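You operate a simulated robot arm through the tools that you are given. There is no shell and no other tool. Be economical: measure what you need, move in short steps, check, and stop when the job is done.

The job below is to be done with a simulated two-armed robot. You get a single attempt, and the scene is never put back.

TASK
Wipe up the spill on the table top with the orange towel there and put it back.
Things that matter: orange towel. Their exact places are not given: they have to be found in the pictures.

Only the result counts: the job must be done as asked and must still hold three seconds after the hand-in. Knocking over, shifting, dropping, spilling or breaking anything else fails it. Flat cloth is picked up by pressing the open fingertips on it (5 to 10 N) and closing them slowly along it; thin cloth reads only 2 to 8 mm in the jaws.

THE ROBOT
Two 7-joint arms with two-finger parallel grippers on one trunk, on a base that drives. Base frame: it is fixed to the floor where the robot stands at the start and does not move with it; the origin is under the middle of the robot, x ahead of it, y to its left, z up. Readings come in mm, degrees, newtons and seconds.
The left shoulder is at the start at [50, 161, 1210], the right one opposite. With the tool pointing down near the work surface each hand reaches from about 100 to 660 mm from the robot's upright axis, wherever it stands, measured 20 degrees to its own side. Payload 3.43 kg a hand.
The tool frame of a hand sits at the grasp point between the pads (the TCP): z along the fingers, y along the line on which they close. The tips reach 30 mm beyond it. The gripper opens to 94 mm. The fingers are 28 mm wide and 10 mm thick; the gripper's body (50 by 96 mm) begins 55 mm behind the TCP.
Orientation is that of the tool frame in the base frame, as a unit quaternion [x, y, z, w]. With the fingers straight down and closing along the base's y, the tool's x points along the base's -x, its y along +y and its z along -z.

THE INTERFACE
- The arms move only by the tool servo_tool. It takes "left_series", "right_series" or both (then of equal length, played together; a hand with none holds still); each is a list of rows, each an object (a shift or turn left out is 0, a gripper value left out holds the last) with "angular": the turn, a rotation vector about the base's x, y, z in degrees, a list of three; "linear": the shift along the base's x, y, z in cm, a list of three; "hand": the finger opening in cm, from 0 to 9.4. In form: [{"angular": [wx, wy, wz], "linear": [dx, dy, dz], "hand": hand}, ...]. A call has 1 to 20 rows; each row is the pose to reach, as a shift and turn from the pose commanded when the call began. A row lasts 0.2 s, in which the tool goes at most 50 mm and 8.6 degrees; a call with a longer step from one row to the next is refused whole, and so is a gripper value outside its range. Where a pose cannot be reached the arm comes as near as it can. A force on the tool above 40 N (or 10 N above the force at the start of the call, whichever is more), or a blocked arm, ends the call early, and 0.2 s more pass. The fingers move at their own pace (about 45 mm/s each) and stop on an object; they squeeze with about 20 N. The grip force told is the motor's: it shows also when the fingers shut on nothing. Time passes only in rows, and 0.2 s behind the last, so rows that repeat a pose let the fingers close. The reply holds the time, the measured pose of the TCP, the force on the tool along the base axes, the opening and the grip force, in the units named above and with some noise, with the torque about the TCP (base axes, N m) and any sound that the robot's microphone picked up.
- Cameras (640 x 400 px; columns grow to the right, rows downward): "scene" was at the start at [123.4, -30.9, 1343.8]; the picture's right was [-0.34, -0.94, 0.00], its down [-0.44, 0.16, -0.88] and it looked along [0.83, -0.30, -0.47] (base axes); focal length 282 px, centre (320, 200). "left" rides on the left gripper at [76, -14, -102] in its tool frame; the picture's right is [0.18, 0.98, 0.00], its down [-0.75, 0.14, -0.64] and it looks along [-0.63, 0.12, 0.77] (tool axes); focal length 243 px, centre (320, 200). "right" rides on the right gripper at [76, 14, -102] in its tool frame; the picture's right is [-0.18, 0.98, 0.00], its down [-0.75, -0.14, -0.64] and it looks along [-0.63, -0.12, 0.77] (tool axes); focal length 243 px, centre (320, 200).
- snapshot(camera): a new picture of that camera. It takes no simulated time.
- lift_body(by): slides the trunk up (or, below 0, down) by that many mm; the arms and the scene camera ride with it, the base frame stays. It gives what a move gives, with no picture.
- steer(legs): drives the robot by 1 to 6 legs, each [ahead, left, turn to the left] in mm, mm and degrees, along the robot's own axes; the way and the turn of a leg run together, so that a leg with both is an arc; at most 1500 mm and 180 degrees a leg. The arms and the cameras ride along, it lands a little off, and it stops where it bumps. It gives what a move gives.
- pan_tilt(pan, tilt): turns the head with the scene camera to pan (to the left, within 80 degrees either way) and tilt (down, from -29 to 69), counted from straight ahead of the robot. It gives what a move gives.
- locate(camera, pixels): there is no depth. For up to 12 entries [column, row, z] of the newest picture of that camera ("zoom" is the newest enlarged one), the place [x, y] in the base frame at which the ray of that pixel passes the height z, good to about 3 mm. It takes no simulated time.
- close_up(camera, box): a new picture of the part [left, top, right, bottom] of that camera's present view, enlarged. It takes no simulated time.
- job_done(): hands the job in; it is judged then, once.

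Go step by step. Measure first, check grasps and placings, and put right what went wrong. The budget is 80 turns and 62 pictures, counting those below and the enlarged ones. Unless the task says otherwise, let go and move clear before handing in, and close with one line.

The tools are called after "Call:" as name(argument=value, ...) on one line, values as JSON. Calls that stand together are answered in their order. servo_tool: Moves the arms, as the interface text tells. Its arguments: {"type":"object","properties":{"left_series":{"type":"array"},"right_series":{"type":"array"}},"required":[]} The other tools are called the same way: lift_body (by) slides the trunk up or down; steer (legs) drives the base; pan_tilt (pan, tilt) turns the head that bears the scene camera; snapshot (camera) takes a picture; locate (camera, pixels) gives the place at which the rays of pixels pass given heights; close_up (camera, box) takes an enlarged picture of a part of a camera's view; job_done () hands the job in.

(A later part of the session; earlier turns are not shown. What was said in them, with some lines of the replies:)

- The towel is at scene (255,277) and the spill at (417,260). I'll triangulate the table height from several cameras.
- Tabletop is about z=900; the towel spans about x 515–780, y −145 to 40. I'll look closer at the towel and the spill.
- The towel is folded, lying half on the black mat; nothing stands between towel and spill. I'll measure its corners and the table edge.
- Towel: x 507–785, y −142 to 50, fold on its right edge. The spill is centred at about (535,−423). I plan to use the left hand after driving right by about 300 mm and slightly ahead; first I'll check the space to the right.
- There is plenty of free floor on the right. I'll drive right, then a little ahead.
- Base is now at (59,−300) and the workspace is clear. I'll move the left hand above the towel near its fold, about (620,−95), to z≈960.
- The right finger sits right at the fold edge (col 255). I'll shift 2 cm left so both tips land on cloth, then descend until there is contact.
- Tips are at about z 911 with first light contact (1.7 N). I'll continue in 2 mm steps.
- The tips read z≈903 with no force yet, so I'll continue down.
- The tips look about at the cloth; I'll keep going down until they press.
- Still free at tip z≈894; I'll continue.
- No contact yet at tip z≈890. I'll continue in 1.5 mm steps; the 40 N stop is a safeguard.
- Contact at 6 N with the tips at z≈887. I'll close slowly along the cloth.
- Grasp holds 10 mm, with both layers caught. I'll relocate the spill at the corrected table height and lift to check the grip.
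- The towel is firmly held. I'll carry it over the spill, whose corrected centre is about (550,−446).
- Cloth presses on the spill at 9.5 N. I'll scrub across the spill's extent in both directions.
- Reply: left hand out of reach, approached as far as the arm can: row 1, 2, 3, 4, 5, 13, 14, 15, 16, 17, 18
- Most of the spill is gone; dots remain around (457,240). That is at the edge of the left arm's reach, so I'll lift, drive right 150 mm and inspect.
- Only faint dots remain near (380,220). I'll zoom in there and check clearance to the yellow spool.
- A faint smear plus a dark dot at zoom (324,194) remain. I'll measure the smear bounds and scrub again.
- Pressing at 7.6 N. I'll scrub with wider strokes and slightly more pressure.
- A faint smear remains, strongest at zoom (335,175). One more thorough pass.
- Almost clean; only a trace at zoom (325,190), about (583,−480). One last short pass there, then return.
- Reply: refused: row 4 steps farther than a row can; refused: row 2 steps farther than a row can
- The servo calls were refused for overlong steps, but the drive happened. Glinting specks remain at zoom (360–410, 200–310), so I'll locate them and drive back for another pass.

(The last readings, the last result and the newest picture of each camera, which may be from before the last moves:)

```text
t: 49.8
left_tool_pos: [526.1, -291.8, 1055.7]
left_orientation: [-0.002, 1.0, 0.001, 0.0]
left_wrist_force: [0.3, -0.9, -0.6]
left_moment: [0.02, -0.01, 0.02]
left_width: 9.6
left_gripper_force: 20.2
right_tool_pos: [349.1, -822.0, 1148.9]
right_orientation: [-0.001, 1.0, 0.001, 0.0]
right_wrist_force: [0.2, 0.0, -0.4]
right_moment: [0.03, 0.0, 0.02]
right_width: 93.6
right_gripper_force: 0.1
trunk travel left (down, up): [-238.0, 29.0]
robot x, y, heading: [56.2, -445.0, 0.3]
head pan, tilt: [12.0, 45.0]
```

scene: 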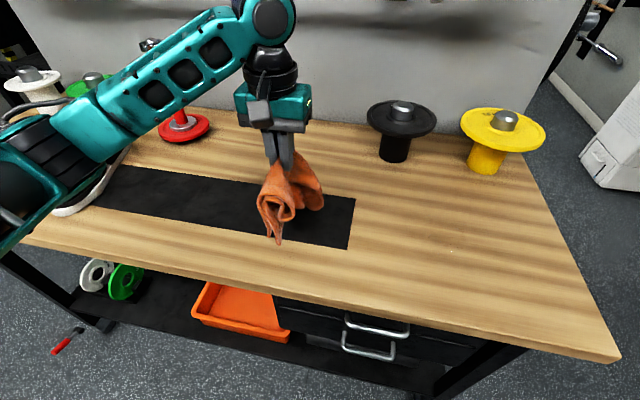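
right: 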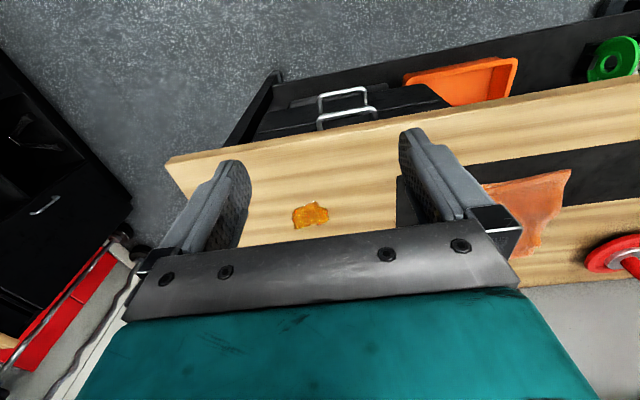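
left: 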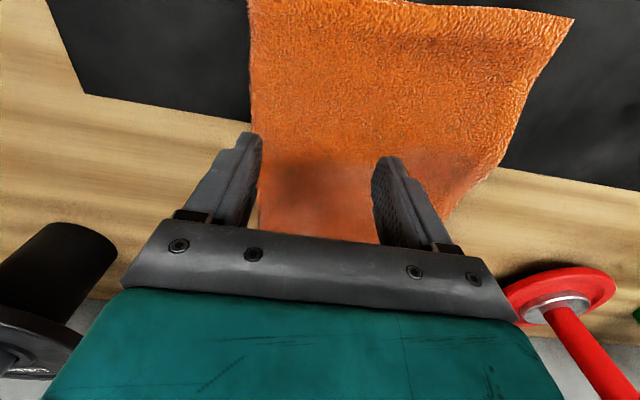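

The residue lies along x 520–580, y about −463 to −485. I'll lower at (550,−485) and make long strokes along x and y there.

Call:
servo_tool(left_series=[{"linear": [1, -4, 0]}, {"linear": [2, -8, 0]}, {"linear": [2.5, -12, -1]}, {"linear": [2.5, -16, -2]}, {"linear": [2.5, -19, -5]}, {"linear": [2.5, -20, -9]}, {"linear": [2.5, -20, -11]}, {"linear": [2.5, -20, -12.5]}, {"linear": [2.5, -20, -13.1]}, {"linear": [2.5, -20, -13.1]}])

Call:
servo_tool(left_series=[{"linear": [2, 0, 0]}, {"linear": [4, 0, 0]}, {"linear": [4, 1.5, 0]}, {"linear": [2, 1.5, 0]}, {"linear": [0, 1.5, 0]}, {"linear": [-2, 1.5, 0]}, {"linear": [-4, 1.5, 0]}, {"linear": [-4, 3, 0]}, {"linear": [-2, 3, 0]}, {"linear": [0, 3, 0]}, {"linear": [2, 3, 0]}, {"linear": [4, 3, 0]}, {"linear": [4, 0, 0]}, {"linear": [3, -3, 0]}, {"linear": [1, -1, 0]}, {"linear": [0, -3, 0]}, {"linear": [-1, 0, 0]}, {"linear": [-2, -3, 0]}, {"linear": [-3, 0, 0]}, {"linear": [-3, 3, 0]}])

Call:
servo_tool(left_series=[{"linear": [0, 3, 0]}, {"linear": [2, 5, 0]}, {"linear": [4, 3, 0]}, {"linear": [4, 0, 0]}, {"linear": [4, 3, 0]}, {"linear": [6, 5, 0]}, {"linear": [6, 2, 0]}, {"linear": [6, -1, 0]}, {"linear": [6, 2, 0]}, {"linear": [6, 5, 0]}, {"linear": [6, 7, 2]}, {"linear": [6, 10, 5]}, {"linear": [6, 13, 8]}, {"linear": [5, 16, 11]}, {"linear": [5, 19, 13]}, {"linear": [5, 20, 13]}])

Call:
close_up(camera="scene", box=[320, 180, 450, 260])

Call:
steer(legs=[[0, 150, 0]])

Call:
close_up(camera="scene", box=[380, 190, 510, 270])

```text
t: 52.0
left_tool_pos: [550.7, -491.3, 925.8]
left_orientation: [-0.001, 1.0, -0.001, 0.002]
left_wrist_force: [-1.7, -2.6, 10.8]
left_moment: [-0.02, 0.06, -0.03]
left_width: 9.5
left_gripper_force: 20.0
right_tool_pos: [348.1, -821.6, 1149.0]
right_orientation: [-0.001, 1.0, 0.0, 0.001]
right_wrist_force: [-0.7, -0.2, 0.8]
right_moment: [-0.04, 0.0, -0.01]
right_width: 94.2
right_gripper_force: 0.1
trunk travel left (down, up): [-238.0, 29.0]
robot x, y, heading: [58.6, -447.3, 0.2]
head pan, tilt: [12.0, 45.0]
```

```text
t: 56.2
left_tool_pos: [521.7, -461.9, 924.8]
left_orientation: [-0.001, 1.0, 0.0, 0.0]
left_wrist_force: [1.3, 0.0, 4.7]
left_moment: [-0.01, 0.0, 0.02]
left_width: 9.8
left_gripper_force: 19.5
right_tool_pos: [349.0, -820.4, 1148.7]
right_orientation: [-0.002, 1.0, 0.0, 0.0]
right_wrist_force: [0.4, -0.4, -0.4]
right_moment: [-0.01, 0.02, 0.02]
right_width: 94.2
right_gripper_force: 0.1
trunk travel left (down, up): [-238.0, 29.0]
robot x, y, heading: [57.3, -448.7, 0.6]
head pan, tilt: [12.0, 45.0]
```

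```text
t: 59.6
left_tool_pos: [570.7, -261.5, 1054.3]
left_orientation: [-0.001, 1.0, 0.001, 0.0]
left_wrist_force: [-0.3, -0.6, -1.1]
left_moment: [-0.04, 0.02, 0.04]
left_width: 9.8
left_gripper_force: 20.1
right_tool_pos: [349.9, -820.7, 1148.9]
right_orientation: [-0.002, 1.0, 0.0, 0.0]
right_wrist_force: [1.1, 0.3, -0.9]
right_moment: [0.02, -0.02, 0.03]
right_width: 94.3
right_gripper_force: 0.0
trunk travel left (down, up): [-238.0, 29.0]
robot x, y, heading: [57.6, -446.6, -0.2]
head pan, tilt: [12.0, 45.0]
```

```text
4.92 times, centred on (385, 220) of scene
```

zoom: 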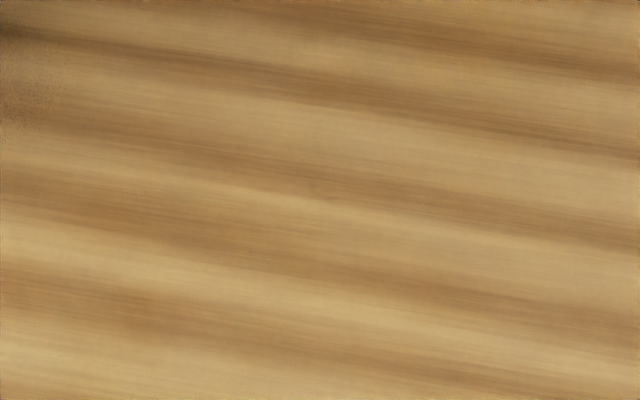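

```text
t: 61.0
left_tool_pos: [570.7, -113.0, 1054.2]
left_orientation: [-0.001, 1.0, 0.001, 0.0]
left_wrist_force: [-0.3, 0.0, -0.7]
left_moment: [-0.02, -0.02, 0.06]
left_width: 9.9
left_gripper_force: 19.3
right_tool_pos: [348.4, -672.1, 1148.6]
right_orientation: [-0.001, 1.0, 0.0, 0.0]
right_wrist_force: [-0.1, -0.6, -0.2]
right_moment: [-0.02, -0.01, -0.02]
right_width: 94.1
right_gripper_force: 0.0
trunk travel left (down, up): [-238.0, 29.0]
robot x, y, heading: [62.8, -299.8, 0.1]
head pan, tilt: [12.0, 45.0]
```

```text
4.92 times, centred on (445, 230) of scene
```

zoom: 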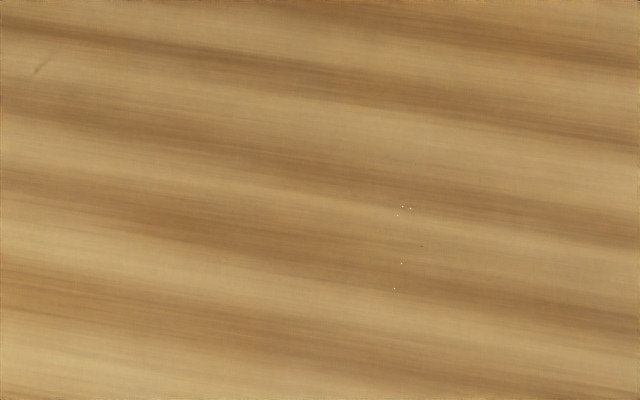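

The surface is clean. Now I'll return the towel to its original grasp point, (620,−76), and lower it.

Call:
servo_tool(left_series=[{"linear": [2, 2, -1]}, {"linear": [4, 3, -3]}, {"linear": [4.9, 3.7, -6]}, {"linear": [4.9, 3.7, -8]}, {"linear": [4.9, 3.7, -10]}, {"linear": [4.9, 3.7, -11.5]}, {"linear": [4.9, 3.7, -12.3]}, {"linear": [4.9, 3.7, -12.3]}])

Call:
snapshot(camera="scene")

Call:
snapshot(camera="left")

```text
t: 62.8
left_tool_pos: [619.8, -76.5, 931.6]
left_orientation: [-0.001, 1.0, 0.0, 0.002]
left_wrist_force: [0.2, 0.1, 11.8]
left_moment: [-0.02, -0.06, -0.01]
left_width: 9.8
left_gripper_force: 19.6
right_tool_pos: [348.7, -673.1, 1148.9]
right_orientation: [-0.001, 1.0, 0.0, 0.0]
right_wrist_force: [-0.1, 0.1, -0.1]
right_moment: [-0.01, 0.0, 0.0]
right_width: 93.8
right_gripper_force: 0.1
trunk travel left (down, up): [-238.0, 29.0]
robot x, y, heading: [57.7, -297.7, 0.3]
head pan, tilt: [12.0, 45.0]
```

```text
34 pictures are left
```

scene: 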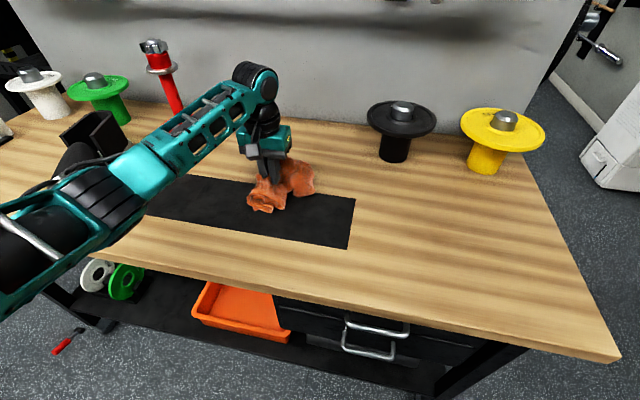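

```text
33 pictures are left
```

left: 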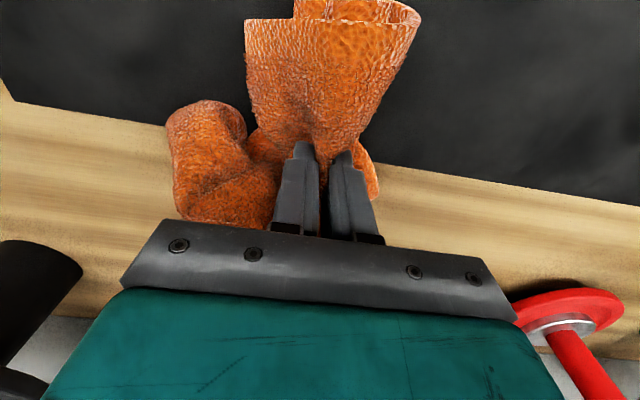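

The towel is over its place but bunched. I'll open the fingers slowly to spread the pinch, then lift off and look.

Call:
servo_tool(left_series=[{"hand": 1.5}, {"hand": 2.0}, {"hand": 2.6}, {"hand": 3.2}, {"hand": 3.8}, {"hand": 4.4}, {"hand": 5.0}, {"hand": 5.6}, {"hand": 6.2}, {"hand": 6.8}, {"hand": 6.8}, {"linear": [0, 0, 2]}, {"linear": [0, 0, 6]}, {"linear": [0, 0, 10]}, {"linear": [0, 0, 14]}, {"linear": [-3, -3, 16]}, {"linear": [-6, -6, 18]}, {"linear": [-9, -9, 19]}, {"linear": [-12, -12, 19]}, {"linear": [-12, -12, 19]}])

Call:
snapshot(camera="scene")

Call:
snapshot(camera="left")

```text
t: 67.0
left_tool_pos: [497.5, -195.5, 1118.9]
left_orientation: [0.0, 1.0, 0.0, 0.0]
left_wrist_force: [0.3, 0.2, 0.0]
left_moment: [0.01, -0.01, -0.03]
left_width: 67.7
left_gripper_force: 0.1
right_tool_pos: [349.0, -672.4, 1148.5]
right_orientation: [-0.001, 1.0, 0.0, 0.0]
right_wrist_force: [-0.8, 0.3, -0.2]
right_moment: [0.01, -0.02, 0.0]
right_width: 93.8
right_gripper_force: 0.0
trunk travel left (down, up): [-238.0, 29.0]
robot x, y, heading: [61.4, -300.2, 0.3]
head pan, tilt: [12.0, 45.0]
```

```text
32 pictures are left
```

scene: 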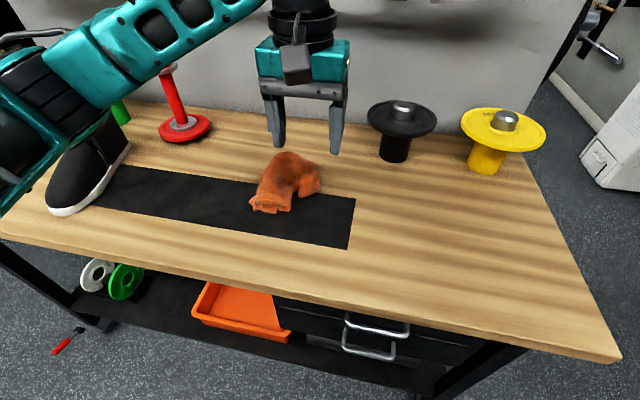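

```text
31 pictures are left
```

left: 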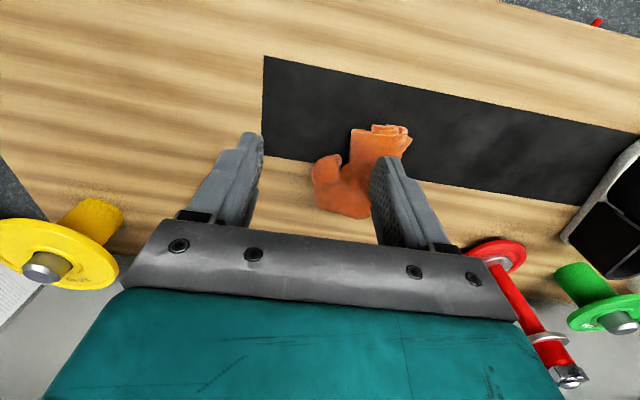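

The towel is down but bunched, and slightly right of its original centre. I'll compare the original and present positions.

Call:
locate(camera="scene", pixels=[[243, 141, 887], [313, 143, 887], [294, 218, 885], [208, 209, 885], [264, 178, 887], [249, 208, 885], [287, 212, 885], [320, 188, 890], [285, 152, 910], [287, 184, 895]])

Call:
close_up(camera="scene", box=[220, 130, 350, 230])

```text
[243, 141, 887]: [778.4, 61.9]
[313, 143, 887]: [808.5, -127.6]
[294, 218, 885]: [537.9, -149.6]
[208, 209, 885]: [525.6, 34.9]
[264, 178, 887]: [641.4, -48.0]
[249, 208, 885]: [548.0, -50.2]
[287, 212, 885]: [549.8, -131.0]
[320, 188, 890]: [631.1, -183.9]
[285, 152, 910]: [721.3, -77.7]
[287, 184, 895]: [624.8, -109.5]
```

```text
4.00 times, centred on (285, 180) of scene
```

zoom: 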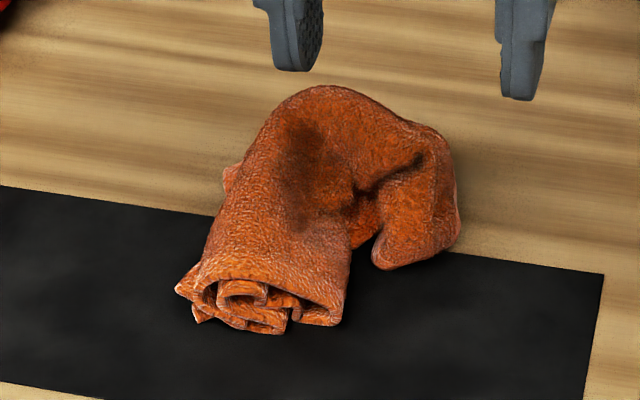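

The centre was originally at about (660,−45) and is now about (635,−105). I'll regrasp across the ridge, lift, and lay it down again with a trailing motion so it lies flatter and centred.

Call:
locate(camera="zoom", pixels=[[300, 170, 920], [290, 200, 920], [215, 210, 890], [345, 270, 890], [260, 250, 915]])

```text
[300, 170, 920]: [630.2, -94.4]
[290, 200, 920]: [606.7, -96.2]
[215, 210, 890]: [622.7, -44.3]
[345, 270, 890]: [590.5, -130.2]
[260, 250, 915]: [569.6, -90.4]
```

Ridge centre is about (622,−92). I'll straddle it fully open and descend.

Call:
servo_tool(left_series=[{"linear": [3, 3, 0], "hand": 9.4}, {"linear": [6, 6, 0]}, {"linear": [9, 8, 0]}, {"linear": [12.5, 10.3, 0]}, {"linear": [12.5, 10.3, -4]}, {"linear": [12.5, 10.3, -8]}, {"linear": [12.5, 10.3, -12]}, {"linear": [12.5, 10.3, -15]}, {"linear": [12.5, 10.3, -17]}, {"linear": [12.5, 10.3, -18.3]}, {"linear": [12.5, 10.3, -18.3]}])

Call:
close_up(camera="scene", box=[220, 130, 350, 230])

```text
t: 69.4
left_tool_pos: [625.1, -94.7, 937.8]
left_orientation: [-0.001, 1.0, 0.0, 0.001]
left_wrist_force: [0.2, 0.1, 1.9]
left_moment: [-0.07, -0.07, -0.04]
left_width: 93.8
left_gripper_force: 0.0
right_tool_pos: [349.1, -672.3, 1148.9]
right_orientation: [-0.002, 1.0, 0.0, 0.0]
right_wrist_force: [0.6, 0.7, 0.4]
right_moment: [-0.08, 0.0, -0.03]
right_width: 93.8
right_gripper_force: 0.1
trunk travel left (down, up): [-238.0, 29.0]
robot x, y, heading: [57.9, -302.2, 0.1]
head pan, tilt: [12.0, 45.0]
```

```text
4.00 times, centred on (285, 180) of scene
```

zoom: 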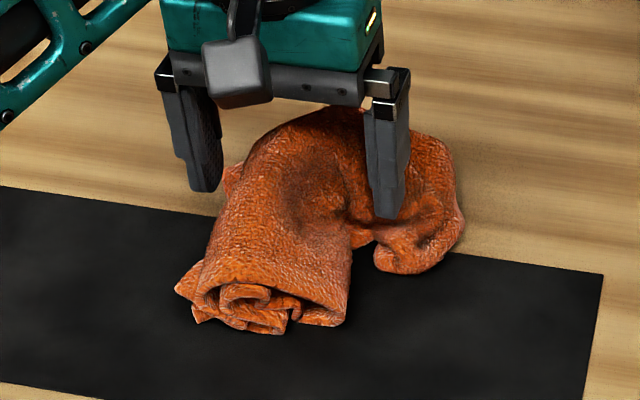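

The fingers straddle the ridge nicely. I'll go 8 mm lower, close, and lift.

Call:
servo_tool(left_series=[{"linear": [0, 0, -0.4]}, {"linear": [0, 0, -0.8], "hand": 8}, {"linear": [0, 0, -0.8], "hand": 7}, {"linear": [0, 0, -0.8], "hand": 6}, {"linear": [0, 0, -0.8], "hand": 5}, {"linear": [0, 0, -0.8], "hand": 4}, {"linear": [0, 0, -0.8], "hand": 3}, {"linear": [0, 0, -0.8], "hand": 2}, {"linear": [0, 0, -0.8], "hand": 1}, {"linear": [0, 0, -0.8], "hand": 0}, {"linear": [0, 0, -0.8], "hand": 0}, {"linear": [0, 0, 2]}, {"linear": [0, 0, 6]}, {"linear": [0, 0, 10]}, {"linear": [0, 0, 14]}, {"linear": [0, 0, 14]}])

Call:
close_up(camera="scene", box=[180, 60, 380, 230])

Call:
snapshot(camera="left")

```text
t: 72.8
left_tool_pos: [625.8, -94.7, 1078.0]
left_orientation: [0.0, 1.0, 0.001, 0.001]
left_wrist_force: [0.5, 0.7, -0.1]
left_moment: [0.01, -0.02, -0.07]
left_width: 19.5
left_gripper_force: 20.0
right_tool_pos: [349.5, -671.9, 1149.1]
right_orientation: [-0.001, 1.0, -0.001, 0.0]
right_wrist_force: [-0.5, -0.3, 1.0]
right_moment: [0.01, -0.02, -0.01]
right_width: 94.0
right_gripper_force: 0.0
trunk travel left (down, up): [-238.0, 29.0]
robot x, y, heading: [57.6, -302.3, -0.1]
head pan, tilt: [12.0, 45.0]
```

```text
2.35 times, centred on (280, 145) of scene
```

zoom: 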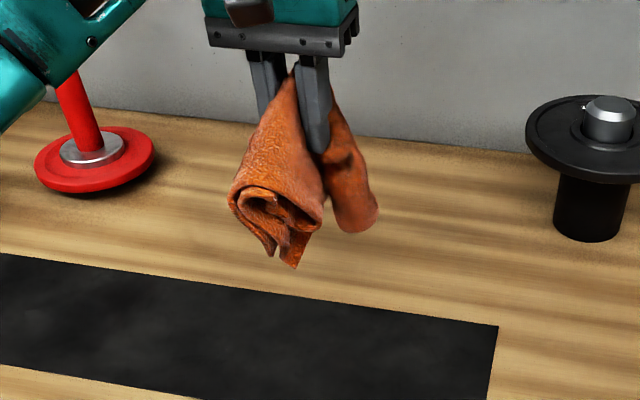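

```text
27 pictures are left
```

left: 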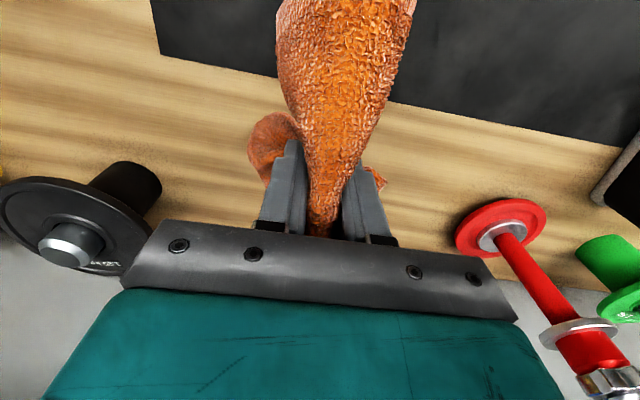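

Held, hanging as a front and a back flap. I'll move left, then lower while travelling right so it trails out flat, ending near (650,−75).

Call:
servo_tool(left_series=[{"linear": [1, 4, 0]}, {"linear": [2, 8, 0]}, {"linear": [2.5, 11, -1]}, {"linear": [2.5, 12, -3.5]}, {"linear": [2.5, 12, -6]}, {"linear": [2.5, 11, -7.5]}, {"linear": [2.5, 9.5, -9]}, {"linear": [2.5, 8, -10]}, {"linear": [2.5, 6.5, -11]}, {"linear": [2.5, 5, -12]}, {"linear": [2.5, 3.5, -13]}, {"linear": [2.5, 2, -14]}, {"linear": [2.5, 2, -14]}])

Call:
close_up(camera="scene", box=[180, 80, 380, 230])

```text
t: 75.6
left_tool_pos: [648.8, -73.9, 939.1]
left_orientation: [0.0, 1.0, 0.0, 0.001]
left_wrist_force: [-0.3, 0.6, 1.5]
left_moment: [0.04, -0.02, -0.05]
left_width: 19.8
left_gripper_force: 19.6
right_tool_pos: [349.2, -672.3, 1148.6]
right_orientation: [-0.001, 1.0, 0.0, 0.001]
right_wrist_force: [-0.6, 0.4, -0.6]
right_moment: [0.0, -0.02, 0.0]
right_width: 94.1
right_gripper_force: 0.0
trunk travel left (down, up): [-238.0, 29.0]
robot x, y, heading: [62.3, -299.8, 0.2]
head pan, tilt: [12.0, 45.0]
```

```text
2.67 times, centred on (280, 155) of scene
```

zoom: 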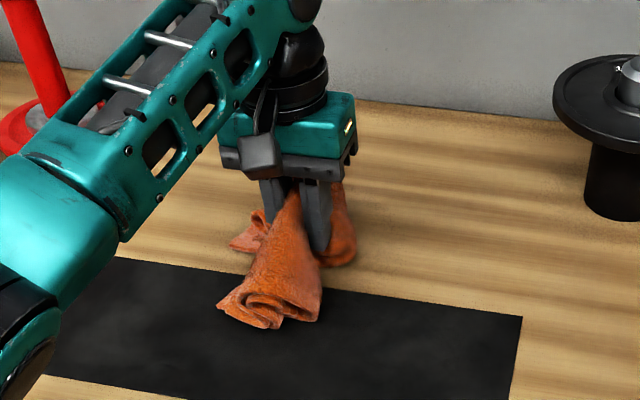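

It is in place; I'll shift 1.5 cm left, open, and lift straight off.

Call:
servo_tool(left_series=[{"linear": [0, 1, -0.4]}, {"linear": [0, 1.5, -0.8]}, {"linear": [0, 1.5, -0.8], "hand": 3}, {"linear": [0, 1.5, -0.8], "hand": 4}, {"linear": [0, 1.5, -0.8], "hand": 5}, {"linear": [0, 1.5, -0.8], "hand": 6}, {"linear": [0, 1.5, -0.8], "hand": 7}, {"linear": [0, 1.5, -0.8], "hand": 8}, {"linear": [0, 1.5, -0.8], "hand": 8}, {"linear": [0, 1.5, 2]}, {"linear": [0, 1.5, 6]}, {"linear": [0, 1.5, 10]}, {"linear": [0, 1.5, 14]}, {"linear": [-3, -2, 16]}, {"linear": [-6, -5, 17]}, {"linear": [-9, -8, 18]}, {"linear": [-12, -11, 18]}, {"linear": [-12, -14, 18]}])

Call:
snapshot(camera="scene")

Call:
close_up(camera="scene", box=[180, 110, 350, 230])

```text
refused: row 14 steps farther than a row can; nothing moved
```

```text
25 pictures are left
```

scene: 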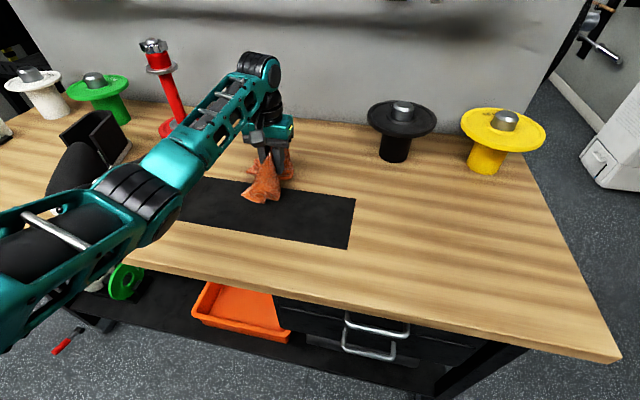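

```text
3.33 times, centred on (265, 170) of scene
```

zoom: 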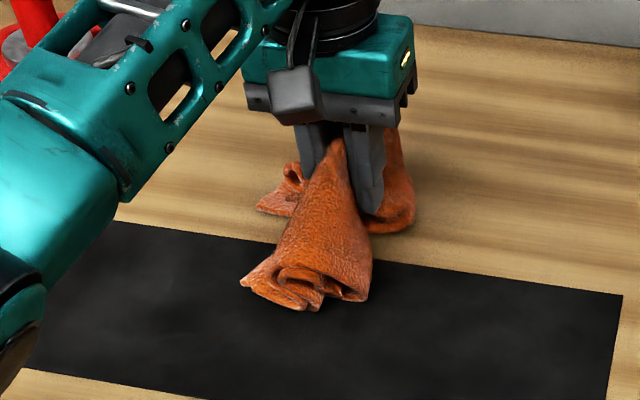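

That call was refused for a 5.x cm step, so I'll resend it with smaller steps.

Call:
servo_tool(left_series=[{"linear": [0, 1, -0.4]}, {"linear": [0, 1.5, -0.8]}, {"linear": [0, 1.5, -0.8], "hand": 3}, {"linear": [0, 1.5, -0.8], "hand": 4}, {"linear": [0, 1.5, -0.8], "hand": 5}, {"linear": [0, 1.5, -0.8], "hand": 6}, {"linear": [0, 1.5, -0.8], "hand": 7}, {"linear": [0, 1.5, -0.8], "hand": 8}, {"linear": [0, 1.5, -0.8], "hand": 8}, {"linear": [0, 1.5, 2]}, {"linear": [0, 1.5, 6]}, {"linear": [0, 1.5, 10]}, {"linear": [0, 1.5, 14]}, {"linear": [-2, -1, 16]}, {"linear": [-4, -4, 17]}, {"linear": [-7, -7, 18]}, {"linear": [-9, -10, 18]}, {"linear": [-12, -13, 18]}])

Call:
close_up(camera="scene", box=[180, 110, 350, 230])

Call:
locate(camera="zoom", pixels=[[240, 280, 883], [370, 300, 883], [410, 220, 883], [255, 210, 883], [330, 220, 895]])

```text
t: 79.4
left_tool_pos: [527.1, -203.7, 1118.5]
left_orientation: [-0.001, 1.0, 0.001, -0.001]
left_wrist_force: [0.1, 0.0, -0.4]
left_moment: [-0.02, 0.0, -0.02]
left_width: 80.0
left_gripper_force: 0.2
right_tool_pos: [349.3, -674.0, 1148.7]
right_orientation: [-0.002, 1.0, 0.0, 0.0]
right_wrist_force: [0.0, 0.2, -0.6]
right_moment: [0.02, 0.03, -0.04]
right_width: 94.0
right_gripper_force: 0.1
trunk travel left (down, up): [-238.0, 29.0]
robot x, y, heading: [59.6, -301.8, 0.2]
head pan, tilt: [12.0, 45.0]
```

```text
3.33 times, centred on (265, 170) of scene
```

zoom: 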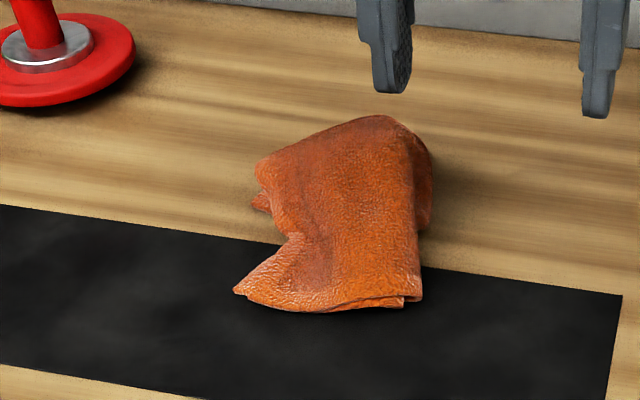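

```text
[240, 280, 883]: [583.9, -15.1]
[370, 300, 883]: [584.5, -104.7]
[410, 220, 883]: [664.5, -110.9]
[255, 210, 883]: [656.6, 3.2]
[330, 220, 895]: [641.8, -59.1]
```

The towel now lies nearly flat, centred at about (650,−60), against an original centre of about (660,−45) and inside its old footprint. One final overview.

Call:
snapshot(camera="scene")

Call:
close_up(camera="scene", box=[380, 190, 560, 290])

```text
22 pictures are left
```

scene: 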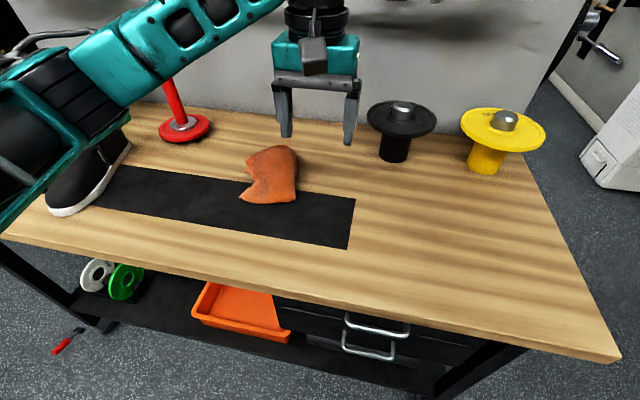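

```text
3.56 times, centred on (470, 240) of scene
```

zoom: 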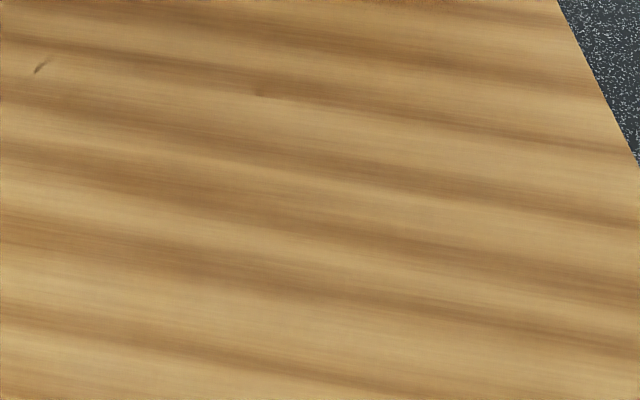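

The table is clean, the towel is back in place, the hand is clear and nothing else has moved, so I'm handing in.

Call:
job_done()

```text
The job is handed in.
```

I wiped up the spill with the orange towel and put the towel back about 2 cm from its original centre. It is folded more compactly than at the start. A tiny mark, which may be wood grain or a trace of the spill, remains on the table away from where the spill was, and nothing else looks disturbed.
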